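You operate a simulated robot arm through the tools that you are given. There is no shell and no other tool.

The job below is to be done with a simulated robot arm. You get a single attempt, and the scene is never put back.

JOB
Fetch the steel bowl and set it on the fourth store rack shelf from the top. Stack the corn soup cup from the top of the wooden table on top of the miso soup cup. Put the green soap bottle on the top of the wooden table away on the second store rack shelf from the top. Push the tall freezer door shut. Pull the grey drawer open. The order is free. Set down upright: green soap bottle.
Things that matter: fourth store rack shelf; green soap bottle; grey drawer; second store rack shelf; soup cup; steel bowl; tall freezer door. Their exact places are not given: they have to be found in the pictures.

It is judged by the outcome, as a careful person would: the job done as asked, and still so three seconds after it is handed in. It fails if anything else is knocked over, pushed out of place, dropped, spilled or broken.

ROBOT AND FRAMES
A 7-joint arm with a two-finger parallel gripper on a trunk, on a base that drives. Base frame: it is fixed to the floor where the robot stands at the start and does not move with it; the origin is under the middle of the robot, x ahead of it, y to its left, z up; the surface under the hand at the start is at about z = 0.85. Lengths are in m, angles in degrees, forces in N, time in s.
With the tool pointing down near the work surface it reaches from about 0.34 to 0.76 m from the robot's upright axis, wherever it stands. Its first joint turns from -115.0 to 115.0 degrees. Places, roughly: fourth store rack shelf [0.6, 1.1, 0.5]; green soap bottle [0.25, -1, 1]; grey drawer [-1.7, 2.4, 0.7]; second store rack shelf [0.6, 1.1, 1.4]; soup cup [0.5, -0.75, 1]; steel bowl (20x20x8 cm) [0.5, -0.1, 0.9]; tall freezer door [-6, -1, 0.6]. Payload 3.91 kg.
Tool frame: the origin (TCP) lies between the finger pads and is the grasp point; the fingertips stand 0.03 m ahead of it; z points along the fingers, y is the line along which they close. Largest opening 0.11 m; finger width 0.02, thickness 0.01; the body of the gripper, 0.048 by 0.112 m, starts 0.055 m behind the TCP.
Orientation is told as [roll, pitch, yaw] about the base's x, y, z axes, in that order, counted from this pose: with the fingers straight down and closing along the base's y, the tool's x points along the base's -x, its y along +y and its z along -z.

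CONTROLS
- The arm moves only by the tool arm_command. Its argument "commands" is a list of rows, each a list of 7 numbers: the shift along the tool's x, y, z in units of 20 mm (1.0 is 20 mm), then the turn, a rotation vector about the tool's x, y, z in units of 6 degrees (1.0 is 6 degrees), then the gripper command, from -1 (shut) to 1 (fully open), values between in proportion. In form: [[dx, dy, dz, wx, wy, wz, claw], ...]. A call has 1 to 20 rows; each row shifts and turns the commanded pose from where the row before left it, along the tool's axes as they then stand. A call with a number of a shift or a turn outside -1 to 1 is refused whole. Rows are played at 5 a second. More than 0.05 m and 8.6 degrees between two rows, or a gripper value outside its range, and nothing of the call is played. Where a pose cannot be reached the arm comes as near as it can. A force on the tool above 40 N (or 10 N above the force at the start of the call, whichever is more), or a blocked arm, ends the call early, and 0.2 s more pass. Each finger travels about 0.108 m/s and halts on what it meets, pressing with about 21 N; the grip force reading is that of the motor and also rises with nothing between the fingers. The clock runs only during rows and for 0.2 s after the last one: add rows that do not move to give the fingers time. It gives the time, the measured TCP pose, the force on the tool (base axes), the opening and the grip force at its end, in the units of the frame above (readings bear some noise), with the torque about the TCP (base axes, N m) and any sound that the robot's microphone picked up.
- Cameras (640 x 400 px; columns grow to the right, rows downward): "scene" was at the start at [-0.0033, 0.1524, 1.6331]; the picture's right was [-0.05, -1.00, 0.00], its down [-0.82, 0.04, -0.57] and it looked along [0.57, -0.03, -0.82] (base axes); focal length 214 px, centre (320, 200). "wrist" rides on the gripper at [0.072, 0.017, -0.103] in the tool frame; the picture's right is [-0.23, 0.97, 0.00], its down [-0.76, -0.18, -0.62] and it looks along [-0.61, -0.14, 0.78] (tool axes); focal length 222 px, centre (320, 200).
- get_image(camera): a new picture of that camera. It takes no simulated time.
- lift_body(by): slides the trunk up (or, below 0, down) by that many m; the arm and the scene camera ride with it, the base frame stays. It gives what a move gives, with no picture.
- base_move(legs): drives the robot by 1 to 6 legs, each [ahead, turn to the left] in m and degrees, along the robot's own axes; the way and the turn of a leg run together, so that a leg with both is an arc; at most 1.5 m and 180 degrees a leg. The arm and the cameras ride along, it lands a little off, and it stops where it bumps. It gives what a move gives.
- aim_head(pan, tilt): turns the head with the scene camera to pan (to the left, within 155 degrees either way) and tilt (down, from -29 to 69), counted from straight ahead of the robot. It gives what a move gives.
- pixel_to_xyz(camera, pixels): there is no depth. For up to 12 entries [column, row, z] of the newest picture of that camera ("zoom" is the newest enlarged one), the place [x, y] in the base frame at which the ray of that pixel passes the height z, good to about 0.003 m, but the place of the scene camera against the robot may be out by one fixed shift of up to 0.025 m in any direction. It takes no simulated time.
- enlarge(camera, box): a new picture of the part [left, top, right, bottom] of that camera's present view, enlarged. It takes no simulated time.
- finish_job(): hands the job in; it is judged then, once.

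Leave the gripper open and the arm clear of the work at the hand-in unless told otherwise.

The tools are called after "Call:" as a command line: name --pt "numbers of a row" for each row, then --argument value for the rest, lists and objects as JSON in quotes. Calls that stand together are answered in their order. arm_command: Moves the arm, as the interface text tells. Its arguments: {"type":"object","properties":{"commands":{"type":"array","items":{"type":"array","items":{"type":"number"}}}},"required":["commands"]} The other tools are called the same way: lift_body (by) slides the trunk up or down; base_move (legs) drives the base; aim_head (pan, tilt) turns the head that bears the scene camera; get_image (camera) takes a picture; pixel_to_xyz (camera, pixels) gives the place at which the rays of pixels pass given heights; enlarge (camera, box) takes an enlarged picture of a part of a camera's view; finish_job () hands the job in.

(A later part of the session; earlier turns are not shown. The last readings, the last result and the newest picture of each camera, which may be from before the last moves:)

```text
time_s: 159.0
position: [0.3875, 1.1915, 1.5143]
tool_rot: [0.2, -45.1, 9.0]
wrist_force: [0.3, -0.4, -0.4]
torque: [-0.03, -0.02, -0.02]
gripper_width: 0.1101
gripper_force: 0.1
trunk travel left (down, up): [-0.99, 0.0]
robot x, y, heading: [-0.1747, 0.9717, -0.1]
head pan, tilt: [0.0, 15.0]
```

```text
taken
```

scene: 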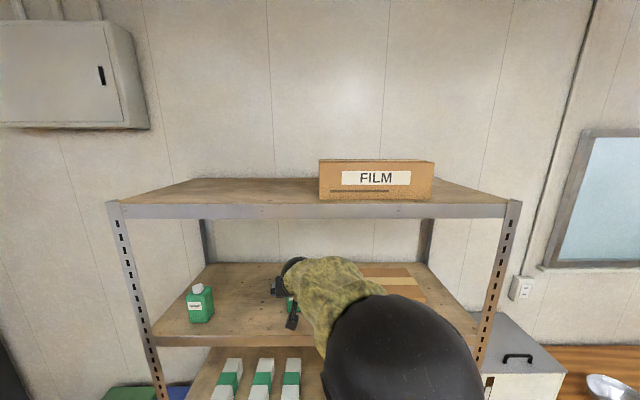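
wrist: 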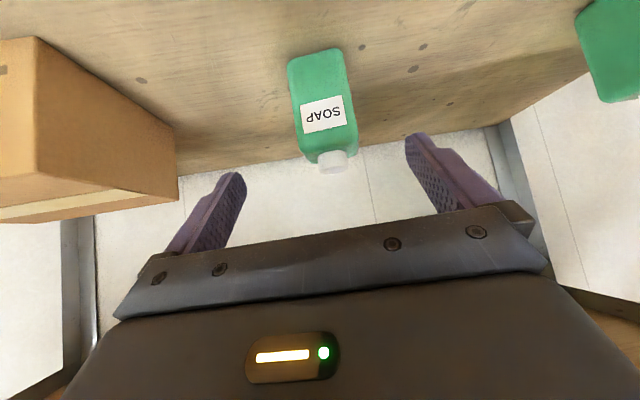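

The bottle is upright on the second shelf. I back off, lower the trunk to working height, and drive toward the bowl.

Call:
base_move --legs '[[-0.46, 0]]'

Call:
get_image --camera "scene"

Call:
lift_body --by -0.14

```text
time_s: 162.2
position: [-0.0759, 1.1933, 1.514]
tool_rot: [0.1, -45.1, 8.9]
wrist_force: [-1.0, -0.5, 0.9]
torque: [0.01, 0.01, 0.0]
gripper_width: 0.1102
gripper_force: 0.0
trunk travel left (down, up): [-0.99, 0.0]
robot x, y, heading: [-0.6413, 0.9758, -0.0]
head pan, tilt: [0.0, 15.0]
```

```text
taken
```

scene: 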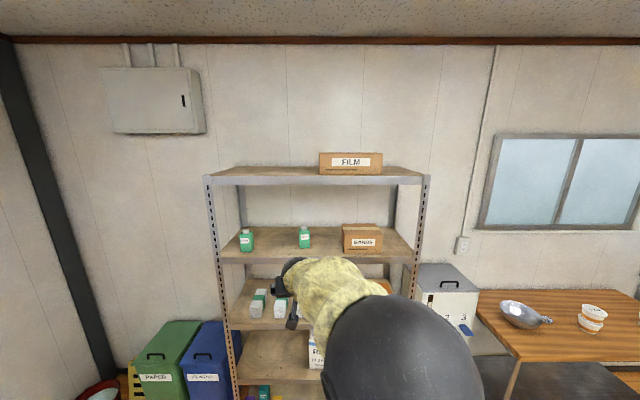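

```text
time_s: 163.9
position: [-0.076, 1.1923, 1.3743]
tool_rot: [0.0, -45.0, 8.9]
wrist_force: [-0.2, 0.6, 0.0]
torque: [0.01, 0.03, 0.03]
gripper_width: 0.1099
gripper_force: 0.1
trunk travel left (down, up): [-0.85, 0.14]
robot x, y, heading: [-0.6393, 0.973, -0.2]
head pan, tilt: [0.0, 15.0]
```

The soap bottle stands on shelf 2 at (305,237). I drive to about (−0.28, −0.10) facing the table and bowl.

Call:
base_move --legs '[[0, -71.5], [1.134, 0], [0, 71.5]]'

Call:
aim_head --pan 0 --tilt 50

Call:
get_image --camera "scene"

Call:
get_image --camera "wrist"

```text
time_s: 179.5
position: [0.2913, 0.1243, 1.3745]
tool_rot: [0.1, -45.0, 9.2]
wrist_force: [0.2, -0.6, 0.3]
torque: [-0.03, -0.01, 0.02]
gripper_width: 0.1099
gripper_force: 0.0
trunk travel left (down, up): [-0.85, 0.14]
robot x, y, heading: [-0.2778, -0.094, 0.1]
head pan, tilt: [0.0, 15.0]
```

```text
time_s: 180.5
position: [0.2898, 0.1244, 1.3731]
tool_rot: [0.2, -45.0, 9.2]
wrist_force: [-0.7, 0.1, 0.6]
torque: [0.02, 0.02, 0.01]
gripper_width: 0.1099
gripper_force: 0.1
trunk travel left (down, up): [-0.85, 0.14]
robot x, y, heading: [-0.2773, -0.0998, 0.3]
head pan, tilt: [0.0, 50.0]
```

```text
taken
```

scene: 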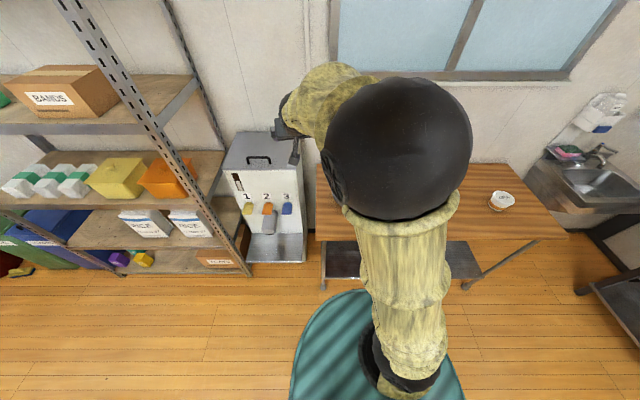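

```text
taken
```

wrist: 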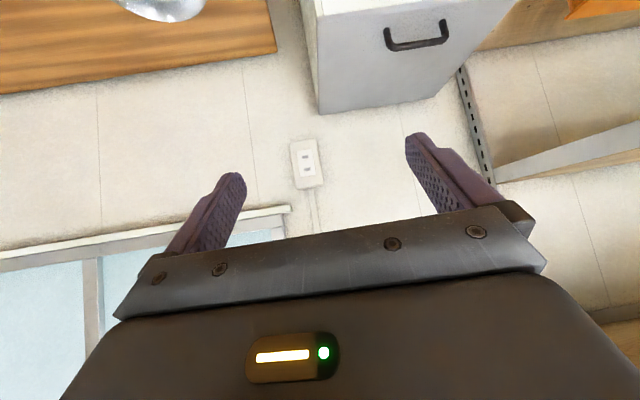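

The arm hides the bowl from the head camera. I swing the hand over to the bowl while returning it to vertical, to measure the bowl with the wrist camera.

Call:
arm_command --pt "0 -0.92 0 0 0.625 0 1" --pt "0 -0.92 0 0 0.625 0 1" --pt "0 -0.92 0 0 0.625 0 1" --pt "0 -0.92 0 0 0.625 0 1" --pt "0 -0.92 0 0 0.625 0 1" --pt "0 -0.92 0 0 0.625 0 1" --pt "0 -0.92 0 0 0.625 0 1" --pt "0 -0.92 0 0 0.625 0 1" --pt "0 -0.92 0 0 0.625 0 1" --pt "0 -0.92 0 0 0.625 0 1" --pt "0 -0.92 0 0 0.625 0 1" --pt "0 -0.92 0 0 0.625 0 1" --pt "0 0 0 0 0 0.75 1" --pt "0 0 0 0 0 0.75 1" --pt "0 0 0 0 0 0 1"

Call:
get_image --camera "wrist"

Call:
get_image --camera "scene"

```text
time_s: 183.7
position: [0.3251, -0.0924, 1.3738]
tool_rot: [0.1, 0.0, 0.2]
wrist_force: [0.2, 0.7, 0.4]
torque: [0.01, 0.0, -0.02]
gripper_width: 0.1102
gripper_force: 0.0
trunk travel left (down, up): [-0.85, 0.14]
robot x, y, heading: [-0.2759, -0.0975, -0.0]
head pan, tilt: [0.0, 50.0]
```

```text
taken
```

wrist: 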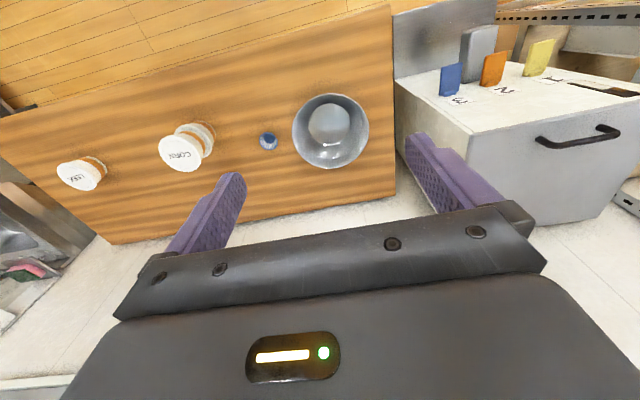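

```text
taken
```

scene: 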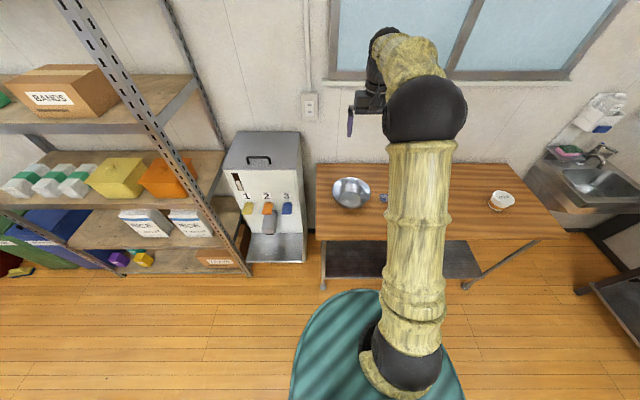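

Bowl rim in the wrist view spans columns 292–369 and rows 93–169. I compute its rim and bottom.

Call:
enlarge --camera "wrist" --box '[250, 70, 410, 190]'

Call:
pixel_to_xyz --camera "wrist" --pixels '[[330, 93, 0.93], [330, 169, 0.93], [292, 131, 0.93], [369, 131, 0.93], [331, 125, 0.855], [312, 125, 0.855], [351, 125, 0.855], [331, 104, 0.855], [331, 146, 0.855], [268, 139, 0.87]]'

```text
3.33 times, centred on (330, 130) of wrist
```

zoom: 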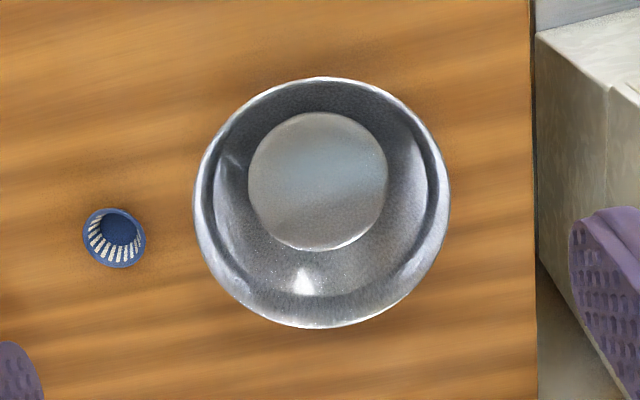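

```text
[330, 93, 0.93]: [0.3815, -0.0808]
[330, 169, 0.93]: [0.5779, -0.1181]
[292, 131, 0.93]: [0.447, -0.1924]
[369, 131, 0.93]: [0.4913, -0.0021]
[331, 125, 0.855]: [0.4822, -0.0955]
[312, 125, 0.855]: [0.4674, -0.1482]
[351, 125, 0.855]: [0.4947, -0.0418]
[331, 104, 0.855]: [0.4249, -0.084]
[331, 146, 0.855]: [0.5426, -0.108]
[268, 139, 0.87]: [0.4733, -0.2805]
```

Bowl centre ≈ (0.475, −0.098), rim radius 0.10 at z ≈ 0.93, wall about 30° from vertical. I'll grip the near rim with the fingers closing radially, tilted about 27°. I descend and spin the tool 90° first.

Call:
arm_command --pt "0 0 0.8 0 0 0.9375 0.1" --pt "0 0 0.8 0 0 0.9375 0.1" --pt "0 0 0.8 0 0 0.9375 0.1" --pt "0 0 0.8 0 0 0.9375 0.1" --pt "0 0 0.8 0 0 0.9375 0.1" --pt "0 0 0.8 0 0 0.9375 0.1" --pt "0 0 0.8 0 0 0.9375 0.1" --pt "0 0 0.8 0 0 0.9375 0.1" --pt "0 0 0.8 0 0 0.9375 0.1" --pt "0 0 0.8 0 0 0.9375 0.1" --pt "0 0 0.8 0 0 0.9375 0.1" --pt "0 0 0.8 0 0 0.9375 0.1" --pt "0 0 0 0 0 0.9375 0.1" --pt "0 0 0 0 0 0.9375 0.1" --pt "0 0 0 0 0 0.9375 0.1" --pt "0 0 0 0 0 0.9375 0.1" --pt "0 0 0 0 0 0 0.1" --pt "0 0 0 0 0 0 0.1"

Call:
get_image --camera "wrist"

Call:
get_image --camera "scene"

```text
time_s: 187.5
position: [0.3256, -0.0924, 1.1814]
tool_rot: [0.0, 0.1, -89.7]
wrist_force: [0.8, 0.6, 0.1]
torque: [-0.01, 0.02, -0.01]
gripper_width: 0.0604
gripper_force: 0.0
trunk travel left (down, up): [-0.85, 0.14]
robot x, y, heading: [-0.2775, -0.0955, 0.0]
head pan, tilt: [0.0, 50.0]
```

```text
taken
```

wrist: 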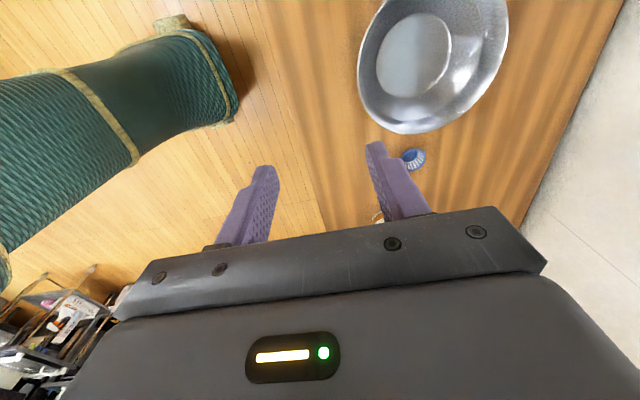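

```text
taken
```

scene: 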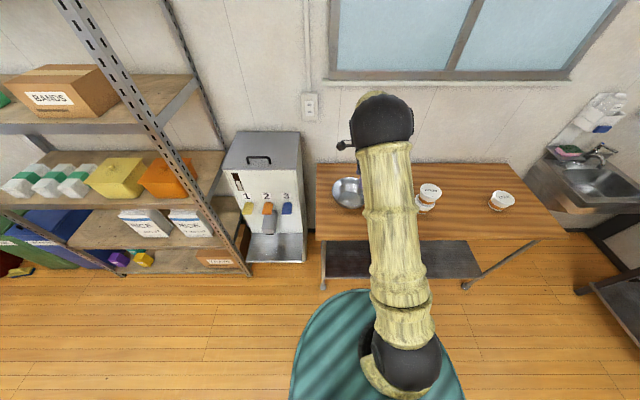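

Tool spun. Now I descend and pitch 27° about the tool's x axis to the pre-grasp pose.

Call:
arm_command --pt "-0.1 0 0.9 0 0 0 0.1" --pt "-0.1 0 0.9 0 0 0 0.1" --pt "-0.1 0 0.9 0 0 0 0.1" --pt "0 0 0.9 0 0 0 0.1" --pt "0 0 0.9 0 0 0 0.1" --pt "0 0 0.9 0 0 0 0.1" --pt "0 0 0.9 0 0 0 0.1" --pt "0 0 0 -0.9 0 0 0.1" --pt "0 0 0 -0.9 0 0 0.1" --pt "0 0 0 -0.9 0 0 0.1" --pt "0 0 0 -0.9 0 0 0.1" --pt "0 0 0 -0.9 0 0 0.1" --pt "0 0 0 0 0 0 0.1" --pt "0 0 0 0 0 0 0.1"

Call:
get_image --camera "wrist"

Call:
enlarge --camera "scene" --box '[290, 110, 440, 240]'

```text
time_s: 190.5
position: [0.3256, -0.0987, 1.0552]
tool_rot: [27.0, 0.1, -89.7]
wrist_force: [-0.4, 0.2, 0.0]
torque: [0.01, 0.02, -0.01]
gripper_width: 0.0605
gripper_force: 0.1
trunk travel left (down, up): [-0.85, 0.14]
robot x, y, heading: [-0.2724, -0.0969, 0.2]
head pan, tilt: [0.0, 50.0]
```

```text
taken
```

wrist: 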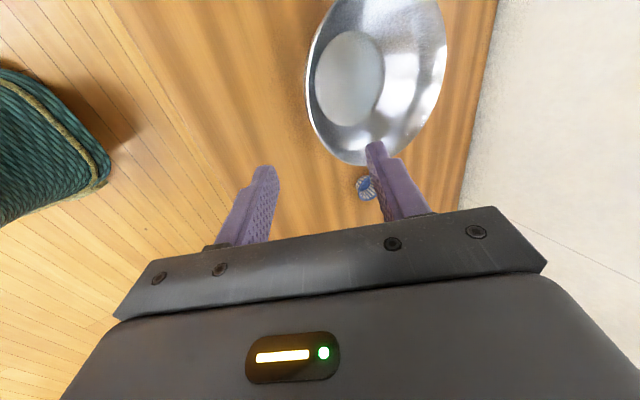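

```text
3.08 times, centred on (365, 175) of scene
```

zoom: 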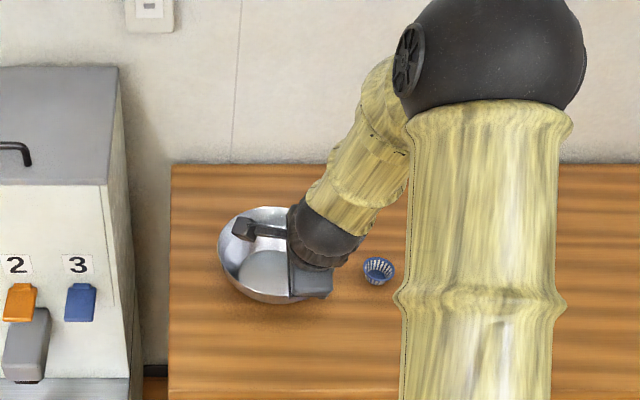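

I read rim points in this view at z = 0.93.

Call:
pixel_to_xyz --camera "wrist" --pixels '[[307, 75, 0.93], [306, 90, 0.93], [308, 55, 0.93], [320, 130, 0.93], [350, 163, 0.93], [447, 50, 0.93], [312, 35, 0.93], [330, 5, 0.93]]'

Call:
enlarge --camera "wrist" --box '[260, 0, 460, 200]'

```text
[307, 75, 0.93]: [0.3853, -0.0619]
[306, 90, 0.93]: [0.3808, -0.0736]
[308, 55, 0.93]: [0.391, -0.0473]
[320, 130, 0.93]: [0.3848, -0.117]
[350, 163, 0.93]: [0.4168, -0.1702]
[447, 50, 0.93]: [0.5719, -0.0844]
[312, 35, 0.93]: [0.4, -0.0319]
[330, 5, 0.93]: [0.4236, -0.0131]
```

```text
2.00 times, centred on (360, 100) of wrist
```

zoom: 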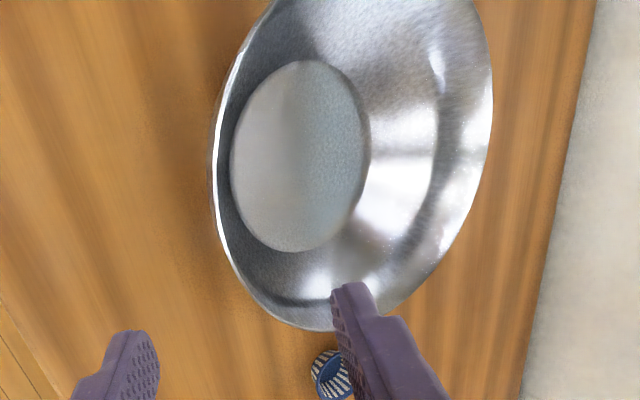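

Circle fit: bowl centre ≈ (0.48, −0.094), near rim ≈ (0.382, −0.095), rim z ≈ 0.923. I line up and advance most of the way along the tool axis, then look.

Call:
arm_command --pt "0.18 -0.5 0 0 0 0 0.1" --pt "0 0 0.8 0 0 0 0.1" --pt "0 0 0.9 0 0 0 0.1" --pt "0 0 0.9 0 0 0 0.1" --pt "0 0 0.9 0 0 0 0.1" --pt "0 0 0.9 0 0 0 0.1" --pt "0 0 0.6 0 0 0 0.1" --pt "0 0 0 0 0 0 0.1" --pt "0 0 0 0 0 0 0.1"

Call:
get_image --camera "wrist"

Call:
enlarge --camera "scene" --box '[290, 110, 440, 240]'

```text
time_s: 192.5
position: [0.363, -0.0947, 0.9616]
tool_rot: [27.1, 0.1, -89.7]
wrist_force: [0.3, -0.5, -0.5]
torque: [0.04, 0.02, 0.02]
gripper_width: 0.0603
gripper_force: 0.0
trunk travel left (down, up): [-0.85, 0.14]
robot x, y, heading: [-0.2724, -0.098, 0.2]
head pan, tilt: [0.0, 50.0]
```

```text
taken
```

wrist: 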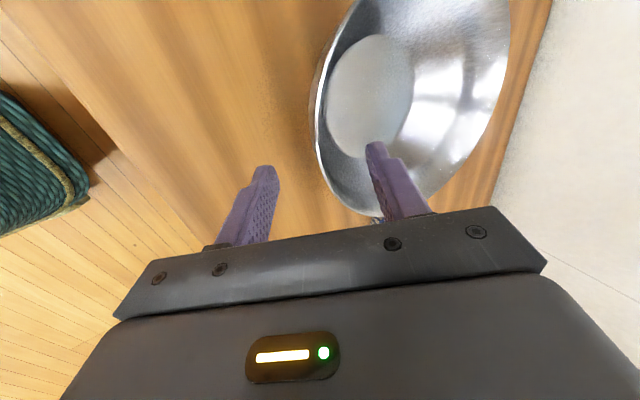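

```text
3.08 times, centred on (365, 175) of scene
```

zoom: 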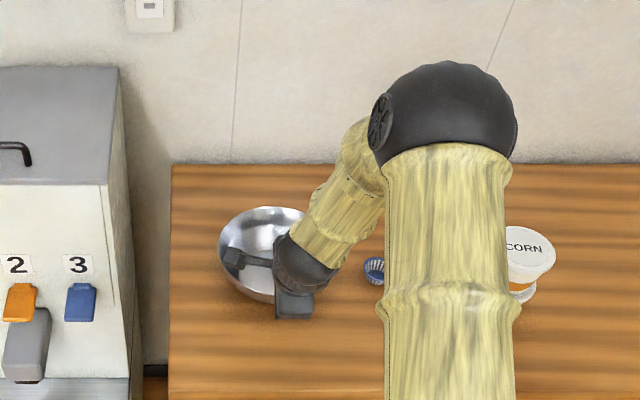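

The rim at row 156 passes at col ≈ 320, exactly between the fingers. I advance the last 0.053 m and close.

Call:
arm_command --pt "0 0 0.7 0 0 0 0.1" --pt "0 0 0.7 0 0 0 0.1" --pt "0 0 0.7 0 0 0 0.1" --pt "0 0 0.5 0 0 0 0.1" --pt "0 0 0 0 0 0 0.1" --pt "0 0 0 0 0 0 0.1"

Call:
get_image --camera "wrist"

```text
time_s: 193.9
position: [0.3883, -0.0952, 0.9157]
tool_rot: [27.0, 0.1, -89.7]
wrist_force: [0.5, 1.0, -0.4]
torque: [0.01, -0.02, 0.0]
gripper_width: 0.0605
gripper_force: 0.0
trunk travel left (down, up): [-0.85, 0.14]
robot x, y, heading: [-0.2728, -0.0942, 0.2]
head pan, tilt: [0.0, 50.0]
```

```text
taken
```

wrist: 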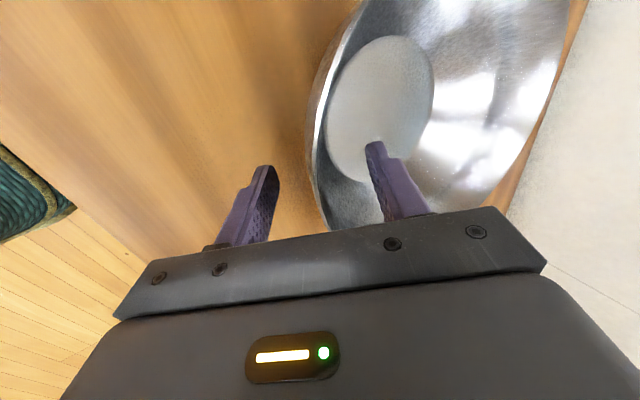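

The rim lies between the fingers. I go 7 mm deeper and close slowly.

Call:
arm_command --pt "0 0 0.35 0 0 0 0.1" --pt "0 0 0 0 0 0 -0.2" --pt "0 0 0 0 0 0 -0.5" --pt "0 0 0 0 0 0 -0.7" --pt "0 0 0 0 0 0 -0.9" --pt "0 0 0 0 0 0 -1" --pt "0 0 0 0 0 0 -1" --pt "0 0 0 0 0 0 -1"

Call:
get_image --camera "wrist"

Call:
enlarge --camera "scene" --box '[290, 110, 440, 240]'

```text
time_s: 195.7
position: [0.3897, -0.0953, 0.9099]
tool_rot: [27.1, 0.1, -89.8]
wrist_force: [2.9, -0.5, 5.8]
torque: [0.08, -1.05, -0.02]
gripper_width: 0.0048
gripper_force: 20.8
trunk travel left (down, up): [-0.85, 0.14]
robot x, y, heading: [-0.2746, -0.0955, 0.2]
head pan, tilt: [0.0, 50.0]
```

```text
taken
```

wrist: 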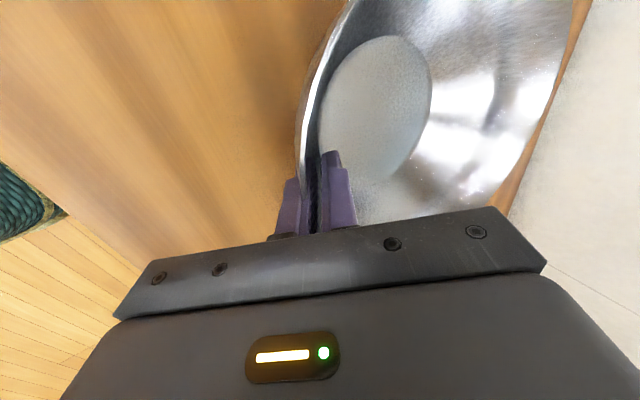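

```text
3.08 times, centred on (365, 175) of scene
```

zoom: 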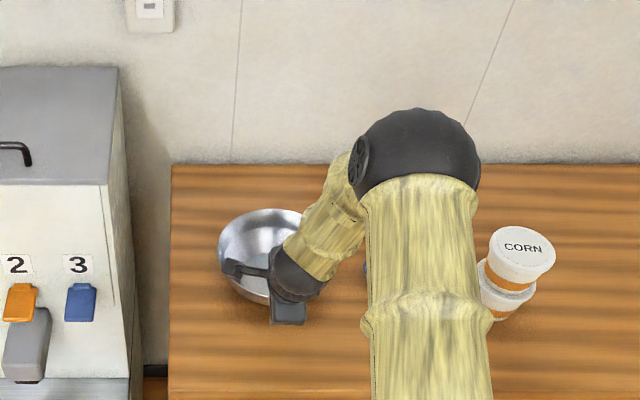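

Gripped on the rim. I lift slowly straight up.

Call:
arm_command --pt "0 0.11 -0.22 0 0 0 -1" --pt "0 0.227 -0.446 0 0 0 -1" --pt "0 0.34 -0.67 0 0 0 -1" --pt "0 0.454 -0.891 0 0 0 -1" --pt "0 0.454 -0.891 0 0 0 -1" --pt "0 0.454 -0.891 0 0 0 -1" --pt "0 0.454 -0.891 0 0 0 -1" --pt "0 0.454 -0.891 0 0 0 -1" --pt "0 0 0 0 0 0 -1" --pt "0 0 0 0 0 0 -1"

Call:
get_image --camera "wrist"

Call:
get_image --camera "scene"

```text
time_s: 197.9
position: [0.3893, -0.0944, 1.04]
tool_rot: [27.0, 0.1, -89.7]
wrist_force: [-0.5, -0.4, -2.5]
torque: [0.04, 0.2, -0.02]
gripper_width: 0.0045
gripper_force: 21.2
trunk travel left (down, up): [-0.85, 0.14]
robot x, y, heading: [-0.2734, -0.0957, 0.2]
head pan, tilt: [0.0, 50.0]
```

```text
taken
```

wrist: 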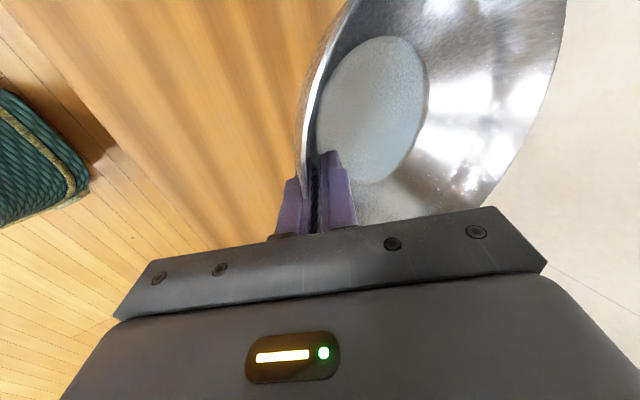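

```text
taken
```

scene: 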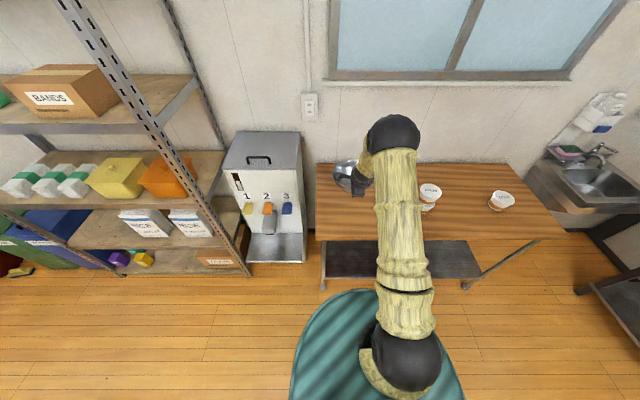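

The bowl hangs level within a few degrees, weight about 2.5 N. Before driving I check the floor toward +y, where I'll go.

Call:
arm_command --pt "0 0.2 -0.4 -0.3 0 0 -1" --pt "0 0.2 -0.4 -0.3 0 0 -1" --pt "0 0 0 0 0 0 -1"

Call:
aim_head --pan 95 --tilt 35

Call:
get_image --camera "scene"

Call:
pixel_to_xyz --camera "scene" --pixels '[[320, 200, 0.0], [250, 200, 0.0], [320, 180, 0.0], [200, 200, 0.0], [420, 200, 0.0], [320, 160, 0.0]]'

```text
time_s: 198.7
position: [0.388, -0.0945, 1.0567]
tool_rot: [30.5, 0.1, -89.7]
wrist_force: [0.5, 0.3, -2.5]
torque: [0.02, 0.18, 0.02]
gripper_width: 0.0046
gripper_force: 21.0
trunk travel left (down, up): [-0.85, 0.14]
robot x, y, heading: [-0.2754, -0.0934, 0.4]
head pan, tilt: [0.0, 50.0]
```

```text
time_s: 200.4
position: [0.3894, -0.0935, 1.0568]
tool_rot: [30.5, 0.1, -89.7]
wrist_force: [0.1, 0.4, -2.3]
torque: [0.0, 0.21, -0.02]
gripper_width: 0.0046
gripper_force: 20.8
trunk travel left (down, up): [-0.85, 0.14]
robot x, y, heading: [-0.2743, -0.0943, -0.1]
head pan, tilt: [95.0, 35.0]
```

```text
taken
```

scene: 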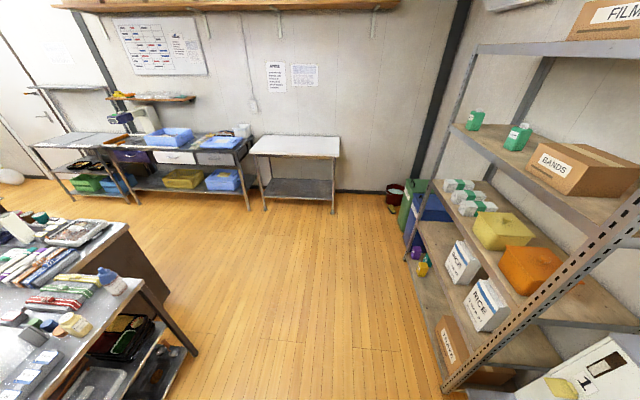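

```text
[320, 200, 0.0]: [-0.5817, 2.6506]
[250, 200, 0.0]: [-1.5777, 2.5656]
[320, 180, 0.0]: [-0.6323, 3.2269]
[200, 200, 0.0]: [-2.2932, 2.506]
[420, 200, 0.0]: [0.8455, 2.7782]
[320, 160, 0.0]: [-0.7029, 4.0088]
```

Call:
pixel_to_xyz --camera "scene" --pixels '[[195, 354, 0.0], [158, 282, 0.85], [170, 315, 0.0], [265, 210, 0.0], [334, 212, 0.0], [405, 258, 0.0], [388, 205, 0.0]]'

```text
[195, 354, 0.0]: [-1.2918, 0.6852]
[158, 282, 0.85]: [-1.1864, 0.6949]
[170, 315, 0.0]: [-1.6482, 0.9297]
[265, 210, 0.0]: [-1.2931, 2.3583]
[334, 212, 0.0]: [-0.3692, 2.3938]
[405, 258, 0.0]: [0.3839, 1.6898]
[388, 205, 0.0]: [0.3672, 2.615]
```

Cart edge is at x ≈ −1.19 and the far table at y ≈ 2.35, so there's room. I back away from the table, turn right, reverse along +y, then turn left to face the rack.

Call:
base_move --legs '[[-0.4, 0], [0, -90], [-1.45, 0], [0, 90]]'

Call:
aim_head --pan 0 --tilt 30

Call:
get_image --camera "scene"

Call:
get_image --camera "wrist"

```text
time_s: 222.4
position: [0.0221, 1.3134, 1.0574]
tool_rot: [30.7, 0.1, -92.5]
wrist_force: [0.5, 0.4, -2.6]
torque: [0.01, 0.17, -0.01]
gripper_width: 0.0047
gripper_force: 21.1
trunk travel left (down, up): [-0.85, 0.14]
robot x, y, heading: [-0.6417, 1.3422, -2.8]
head pan, tilt: [95.0, 35.0]
```

```text
time_s: 224.1
position: [0.0222, 1.313, 1.0565]
tool_rot: [30.5, 0.1, -92.6]
wrist_force: [-0.1, 0.5, -2.7]
torque: [0.0, 0.22, 0.01]
gripper_width: 0.0046
gripper_force: 21.1
trunk travel left (down, up): [-0.85, 0.14]
robot x, y, heading: [-0.6414, 1.343, -3.1]
head pan, tilt: [0.0, 30.0]
```

```text
taken
```

scene: 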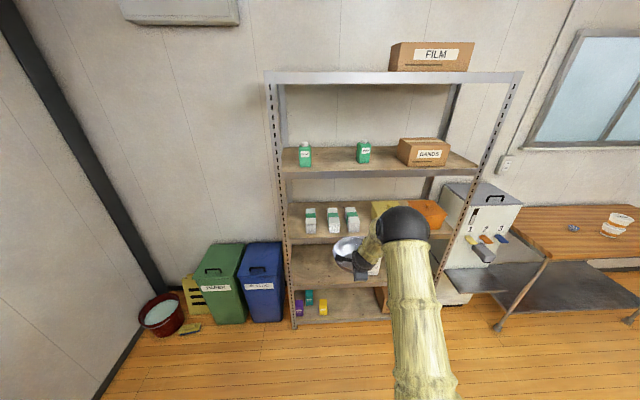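

```text
taken
```

wrist: 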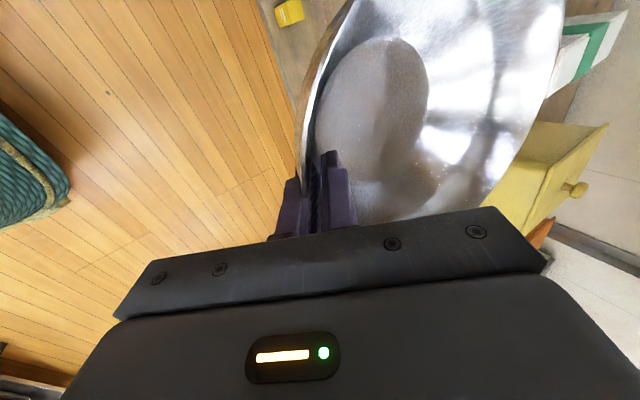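

The bowl is still held. I straighten the heading and lower the trunk 0.40 m so the hand is at the fourth shelf's height, well in front of the rack.

Call:
base_move --legs '[[0, 3]]'

Call:
lift_body --by -0.4

Call:
get_image --camera "scene"

Call:
get_image --camera "wrist"

```text
time_s: 224.9
position: [0.0221, 1.3476, 1.0568]
tool_rot: [30.5, 0.0, -89.5]
wrist_force: [-0.4, -0.1, -1.9]
torque: [-0.05, 0.17, 0.0]
gripper_width: 0.0048
gripper_force: 21.0
trunk travel left (down, up): [-0.85, 0.14]
robot x, y, heading: [-0.6393, 1.3426, 0.4]
head pan, tilt: [0.0, 30.0]
```

```text
time_s: 228.8
position: [0.0221, 1.3474, 0.6577]
tool_rot: [30.6, 0.1, -89.5]
wrist_force: [0.3, -0.2, -2.7]
torque: [0.01, 0.21, 0.02]
gripper_width: 0.0043
gripper_force: 20.3
trunk travel left (down, up): [-0.45, 0.54]
robot x, y, heading: [-0.6426, 1.3432, 0.2]
head pan, tilt: [0.0, 30.0]
```

```text
taken
```

scene: 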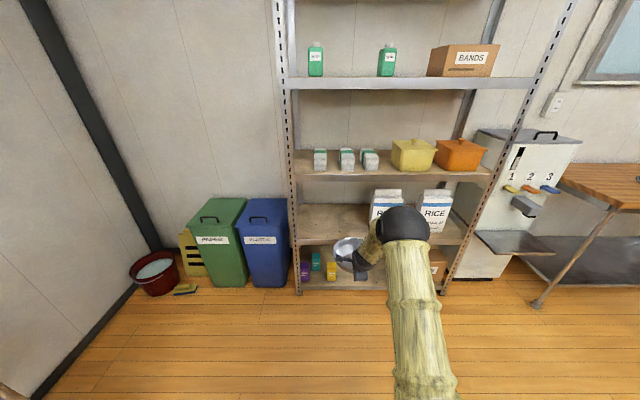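

```text
taken
```

wrist: 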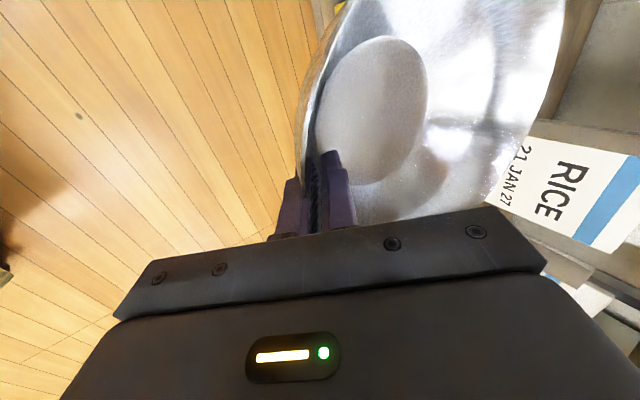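

I zoom on shelf 4 and read its edge height, the left post and the RICE bag's left side.

Call:
enlarge --camera "scene" --box '[270, 130, 510, 300]'

Call:
pixel_to_xyz --camera "scene" --pixels '[[315, 241, 0.5], [315, 241, 0.48], [371, 222, 0.5], [315, 179, 0.92], [298, 241, 0.5], [340, 206, 0.5], [340, 225, 0.5]]'

```text
2.35 times, centred on (390, 215) of scene
```

zoom: 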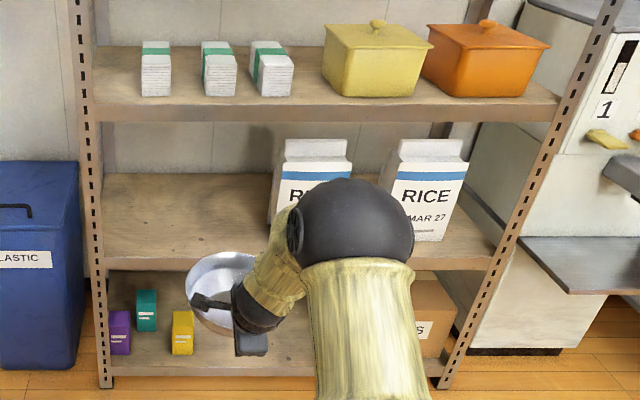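

```text
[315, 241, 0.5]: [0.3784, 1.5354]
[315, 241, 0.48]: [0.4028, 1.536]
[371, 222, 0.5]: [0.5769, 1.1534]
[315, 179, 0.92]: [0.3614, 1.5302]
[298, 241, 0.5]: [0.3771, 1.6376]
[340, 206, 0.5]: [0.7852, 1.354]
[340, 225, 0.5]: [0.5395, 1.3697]
```

Shelf 4's top is about z ≈ 0.495; free between y ≈ 1.22 and 1.62. I shift the hand left to y ≈ 1.42, level the bowl by 1.8° and lower 3 cm.

Call:
arm_command --pt "0.6 -0.1 0.2 0.1 0 0 -1" --pt "0.8 -0.2 0.3 0.1 0 0 -1" --pt "0.8 -0.2 0.3 0.1 0 0 -1" --pt "0.8 -0.16 0.3 0 0 0 -1" --pt "0.65 -0.1 0.2 0 0 0 -1" --pt "0 0 0 0 0 0 -1" --pt "0 0 0 0 0 0 -1"

Call:
base_move --legs '[[0.25, 0]]'

Call:
get_image --camera "scene"

Call:
get_image --camera "wrist"

```text
time_s: 230.4
position: [0.0215, 1.4218, 0.6279]
tool_rot: [28.8, 0.2, -89.6]
wrist_force: [-0.3, -0.1, -2.2]
torque: [0.01, 0.2, -0.01]
gripper_width: 0.0045
gripper_force: 21.4
trunk travel left (down, up): [-0.45, 0.54]
robot x, y, heading: [-0.6386, 1.3453, 0.4]
head pan, tilt: [0.0, 30.0]
```

```text
time_s: 232.4
position: [0.2705, 1.4207, 0.6288]
tool_rot: [28.7, 0.1, -89.6]
wrist_force: [-0.1, -0.3, -2.6]
torque: [0.01, 0.21, -0.01]
gripper_width: 0.0045
gripper_force: 21.0
trunk travel left (down, up): [-0.45, 0.54]
robot x, y, heading: [-0.3937, 1.3461, 0.0]
head pan, tilt: [0.0, 30.0]
```

```text
taken
```

scene: 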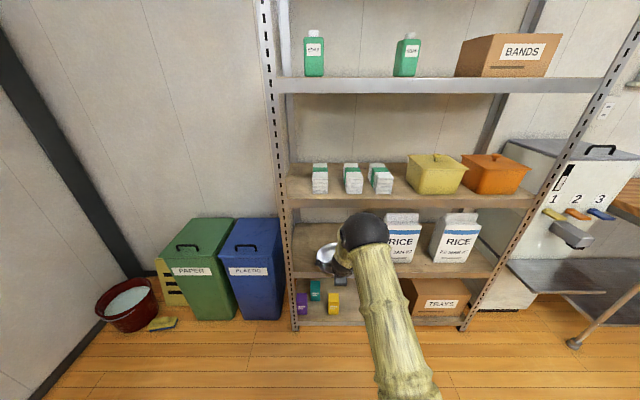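

```text
taken
```

wrist: 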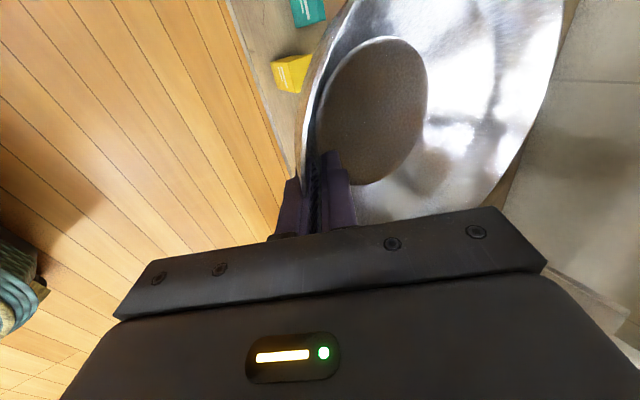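

Bowl front is over shelf 4's front edge with about 7 cm height clearance. I drive 0.12 m more.

Call:
base_move --legs '[[0.12, 0]]'

Call:
get_image --camera "scene"

Call:
get_image --camera "wrist"

```text
time_s: 233.8
position: [0.3922, 1.4201, 0.6272]
tool_rot: [28.8, 0.1, -89.8]
wrist_force: [0.4, 0.1, -1.9]
torque: [0.03, 0.18, 0.0]
gripper_width: 0.0045
gripper_force: 21.7
trunk travel left (down, up): [-0.45, 0.54]
robot x, y, heading: [-0.2693, 1.346, -0.0]
head pan, tilt: [0.0, 30.0]
```

```text
taken
```

scene: 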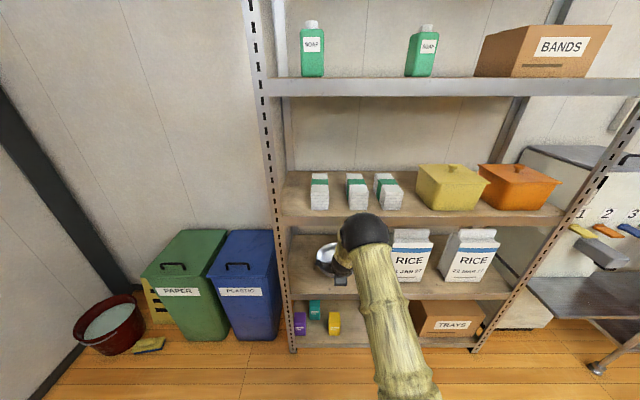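

```text
taken
```

wrist: 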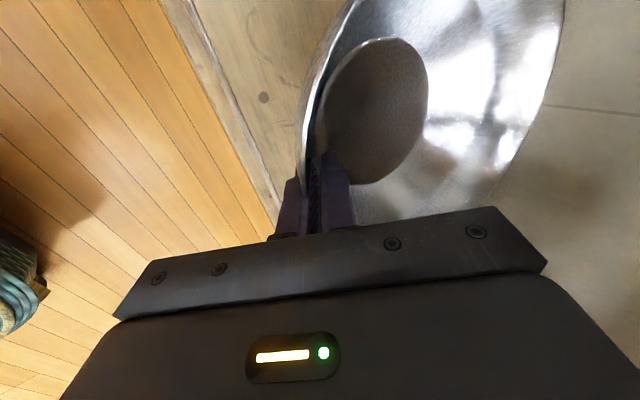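

Bowl is over shelf 4. I move 2.5 cm further in and lower to just above contact.

Call:
arm_command --pt "0 0.55 0.3 0 0 0 -1" --pt "0 0.55 0.3 0 0 0 -1" --pt "0 -0.3 0.55 0 0 0 -1" --pt "0 -0.3 0.55 0 0 0 -1" --pt "0 -0.3 0.55 0 0 0 -1" --pt "0 -0.3 0.5 0 0 0 -1" --pt "0 0 0 0 0 0 -1" --pt "0 0 0 0 0 0 -1"

Call:
get_image --camera "wrist"

Call:
enlarge --camera "scene" --box '[260, 180, 440, 320]'

```text
time_s: 235.6
position: [0.4156, 1.4196, 0.5798]
tool_rot: [28.9, 0.1, -89.7]
wrist_force: [1.9, 0.4, 6.6]
torque: [-0.03, -0.17, -0.02]
gripper_width: 0.0047
gripper_force: 20.8
trunk travel left (down, up): [-0.45, 0.54]
robot x, y, heading: [-0.273, 1.3435, -0.1]
head pan, tilt: [0.0, 30.0]
```

```text
taken
```

wrist: 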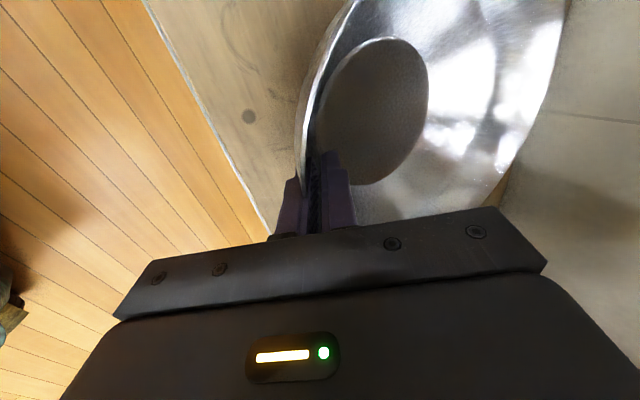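

```text
2.86 times, centred on (350, 250) of scene
```

zoom: 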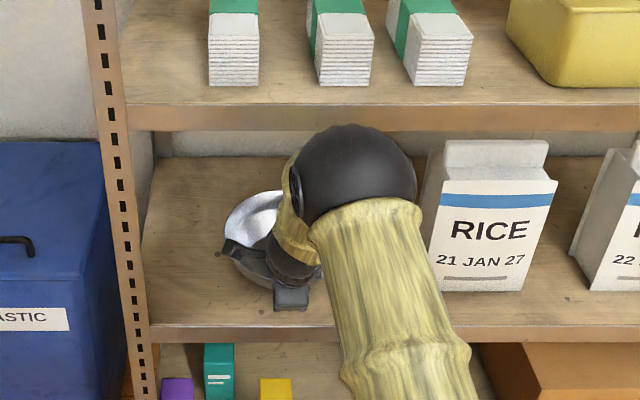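

Contact already at TCP z 0.58 (upward 9 N, lever ≈ 4 cm: the bowl's near bottom edge). I ease up a millimetre with a tiny nose-down turn, to settle it flat.

Call:
arm_command --pt "0 0.03 -0.06 0.1 0 0 -1" --pt "0 0 0 0.1 0 0 -1" --pt "0 0 0 0 0 0 -1"

```text
time_s: 236.3
position: [0.4149, 1.4201, 0.5792]
tool_rot: [27.6, 0.1, -89.7]
wrist_force: [1.4, -2.3, 3.9]
torque: [-0.25, -0.65, -0.18]
gripper_width: 0.0047
gripper_force: 20.7
trunk travel left (down, up): [-0.45, 0.54]
robot x, y, heading: [-0.2703, 1.3472, 0.3]
head pan, tilt: [0.0, 30.0]
```

The contact shifted outward, so the bowl now lies flat. I open the fingers a little.

Call:
arm_command --pt "0 0 0 0 0 0 -0.85" --pt "0 0 0 0 0 0 -0.75" --pt "0 0 0 0 0 0 -0.65" --pt "0 0 0 0 0 0 -0.55" --pt "0 0 0 0 0 0 -0.45" --pt "0 0 0 0 0 0 -0.45"

Call:
get_image --camera "wrist"

Call:
enlarge --camera "scene" --box '[260, 180, 440, 320]'

```text
time_s: 237.8
position: [0.4154, 1.4214, 0.5781]
tool_rot: [27.6, 0.0, -89.7]
wrist_force: [-0.5, 0.0, -0.1]
torque: [0.01, 0.01, 0.04]
gripper_width: 0.0303
gripper_force: 0.0
trunk travel left (down, up): [-0.45, 0.54]
robot x, y, heading: [-0.2695, 1.3478, 0.0]
head pan, tilt: [0.0, 30.0]
```

```text
taken
```

wrist: 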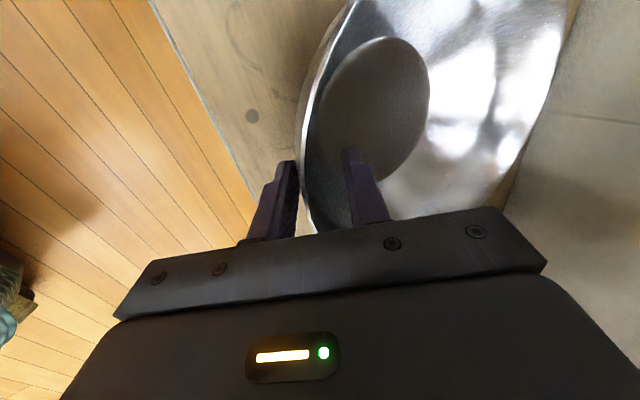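

```text
2.86 times, centred on (350, 250) of scene
```

zoom: 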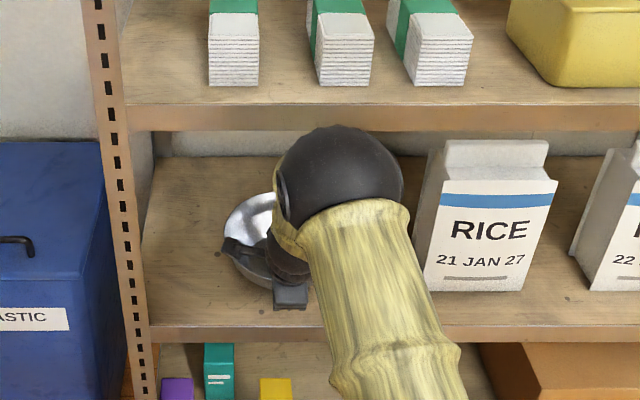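

Released and resting. The outer finger is close to the rim, so I shift 5 mm outward first and then retreat along the tool axis.

Call:
arm_command --pt "0 -0.25 0 0 0 0 -0.45" --pt "0 0 -0.3 0 0 0 -0.45" --pt "0 0 -0.5 0 0 0 -0.45" --pt "0 0 -0.7 0 0 0 -0.45" --pt "0 0 -0.9 0 0 0 -0.45" --pt "0 0 -0.9 0 0 0 -0.45" --pt "0 0 0 0 0 0 -0.45" --pt "0 0 0 0 0 0 -0.45"

Call:
get_image --camera "wrist"

Call:
get_image --camera "scene"

```text
time_s: 239.6
position: [0.3817, 1.4203, 0.6361]
tool_rot: [27.6, 0.1, -89.6]
wrist_force: [0.0, 0.0, -0.4]
torque: [0.02, 0.02, -0.01]
gripper_width: 0.03
gripper_force: 0.0
trunk travel left (down, up): [-0.45, 0.54]
robot x, y, heading: [-0.272, 1.3486, 0.0]
head pan, tilt: [0.0, 30.0]
```

```text
taken
```

wrist: 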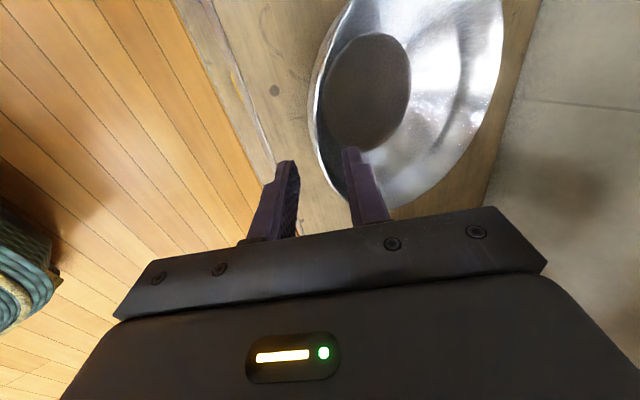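

```text
taken
```

scene: 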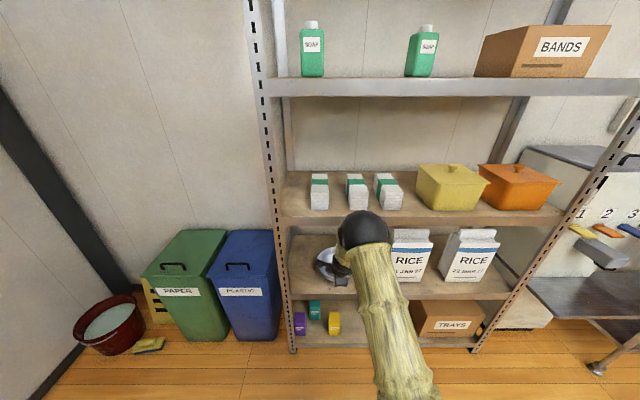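

The hand is clear of the rim. I retreat a bit more and back the base away to see the bowl.

Call:
arm_command --pt "0 0 -0.9 0 0 0 -0.45" --pt "0 0 -0.9 0 0 0 -0.45" --pt "0 0 -0.5 0 0 0 -0.45" --pt "0 0 0 0 0 0 -0.45"

Call:
base_move --legs '[[-0.4, 0]]'

Call:
get_image --camera "scene"

Call:
enlarge --camera "scene" --box '[270, 130, 510, 300]'

```text
time_s: 240.6
position: [0.359, 1.4216, 0.6758]
tool_rot: [27.6, 0.1, -89.7]
wrist_force: [-0.5, 0.4, 0.7]
torque: [0.02, 0.03, 0.01]
gripper_width: 0.0303
gripper_force: 0.1
trunk travel left (down, up): [-0.45, 0.54]
robot x, y, heading: [-0.2723, 1.3469, 0.2]
head pan, tilt: [0.0, 30.0]
```

```text
time_s: 243.4
position: [-0.0421, 1.4212, 0.677]
tool_rot: [27.6, 0.1, -89.5]
wrist_force: [-0.7, -1.5, -0.7]
torque: [-0.03, 0.02, -0.03]
gripper_width: 0.03
gripper_force: 0.1
trunk travel left (down, up): [-0.45, 0.54]
robot x, y, heading: [-0.6748, 1.3443, 0.2]
head pan, tilt: [0.0, 30.0]
```

```text
taken
```

scene: 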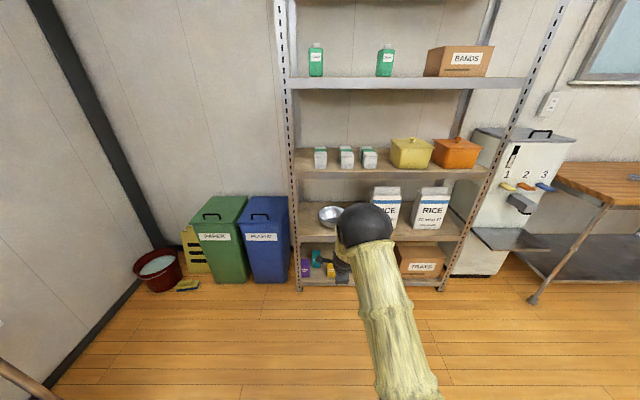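

```text
2.35 times, centred on (390, 215) of scene
```

zoom: 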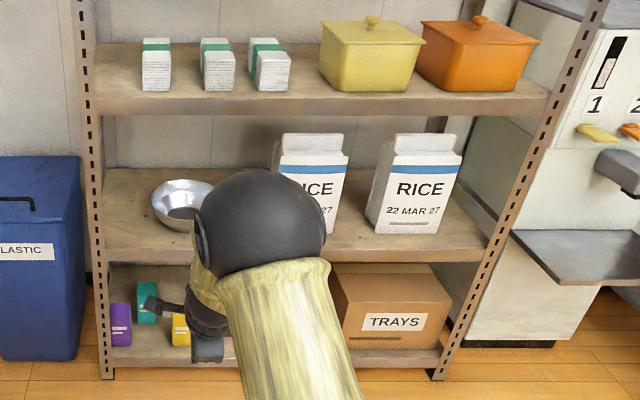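

The bowl rests on the fourth shelf. Next the grey drawer: I look over toward it.

Call:
aim_head --pan 130 --tilt 25

Call:
get_image --camera "scene"

Call:
enlarge --camera "scene" --box '[150, 120, 390, 270]'

```text
time_s: 245.5
position: [-0.0428, 1.421, 0.6773]
tool_rot: [27.5, 0.1, -89.5]
wrist_force: [-0.7, -0.9, -0.5]
torque: [0.02, 0.01, 0.02]
gripper_width: 0.0304
gripper_force: 0.0
trunk travel left (down, up): [-0.45, 0.54]
robot x, y, heading: [-0.6717, 1.3486, 0.1]
head pan, tilt: [130.0, 25.0]
```

```text
taken
```

scene: 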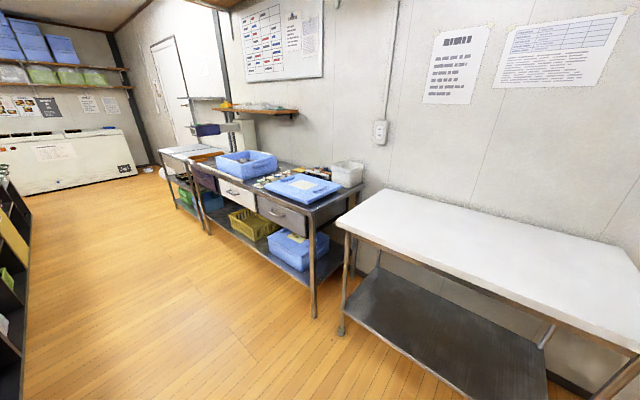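

```text
2.67 times, centred on (270, 195) of scene
```

zoom: 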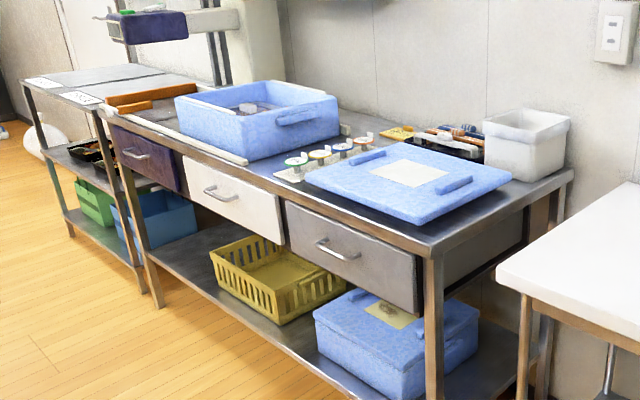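

I compute the drawer handle and the table legs.

Call:
pixel_to_xyz --camera "zoom" --pixels '[[338, 248, 0.7], [338, 248, 0.67], [318, 240, 0.7], [360, 258, 0.7], [286, 202, 0.78], [416, 255, 0.78], [420, 314, 0.6], [290, 250, 0.6]]'

Call:
pixel_to_xyz --camera "scene" --pixels '[[314, 316, 0.0], [207, 233, 0.0], [341, 333, 0.0]]'

```text
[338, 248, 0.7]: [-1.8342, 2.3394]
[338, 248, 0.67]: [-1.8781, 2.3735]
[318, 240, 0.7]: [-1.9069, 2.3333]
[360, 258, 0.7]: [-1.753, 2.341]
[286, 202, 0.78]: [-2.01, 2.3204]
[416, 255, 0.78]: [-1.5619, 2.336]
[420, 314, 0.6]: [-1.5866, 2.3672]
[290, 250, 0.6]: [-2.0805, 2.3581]
```

```text
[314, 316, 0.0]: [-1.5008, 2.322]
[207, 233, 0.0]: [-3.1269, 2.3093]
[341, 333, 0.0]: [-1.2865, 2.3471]
```

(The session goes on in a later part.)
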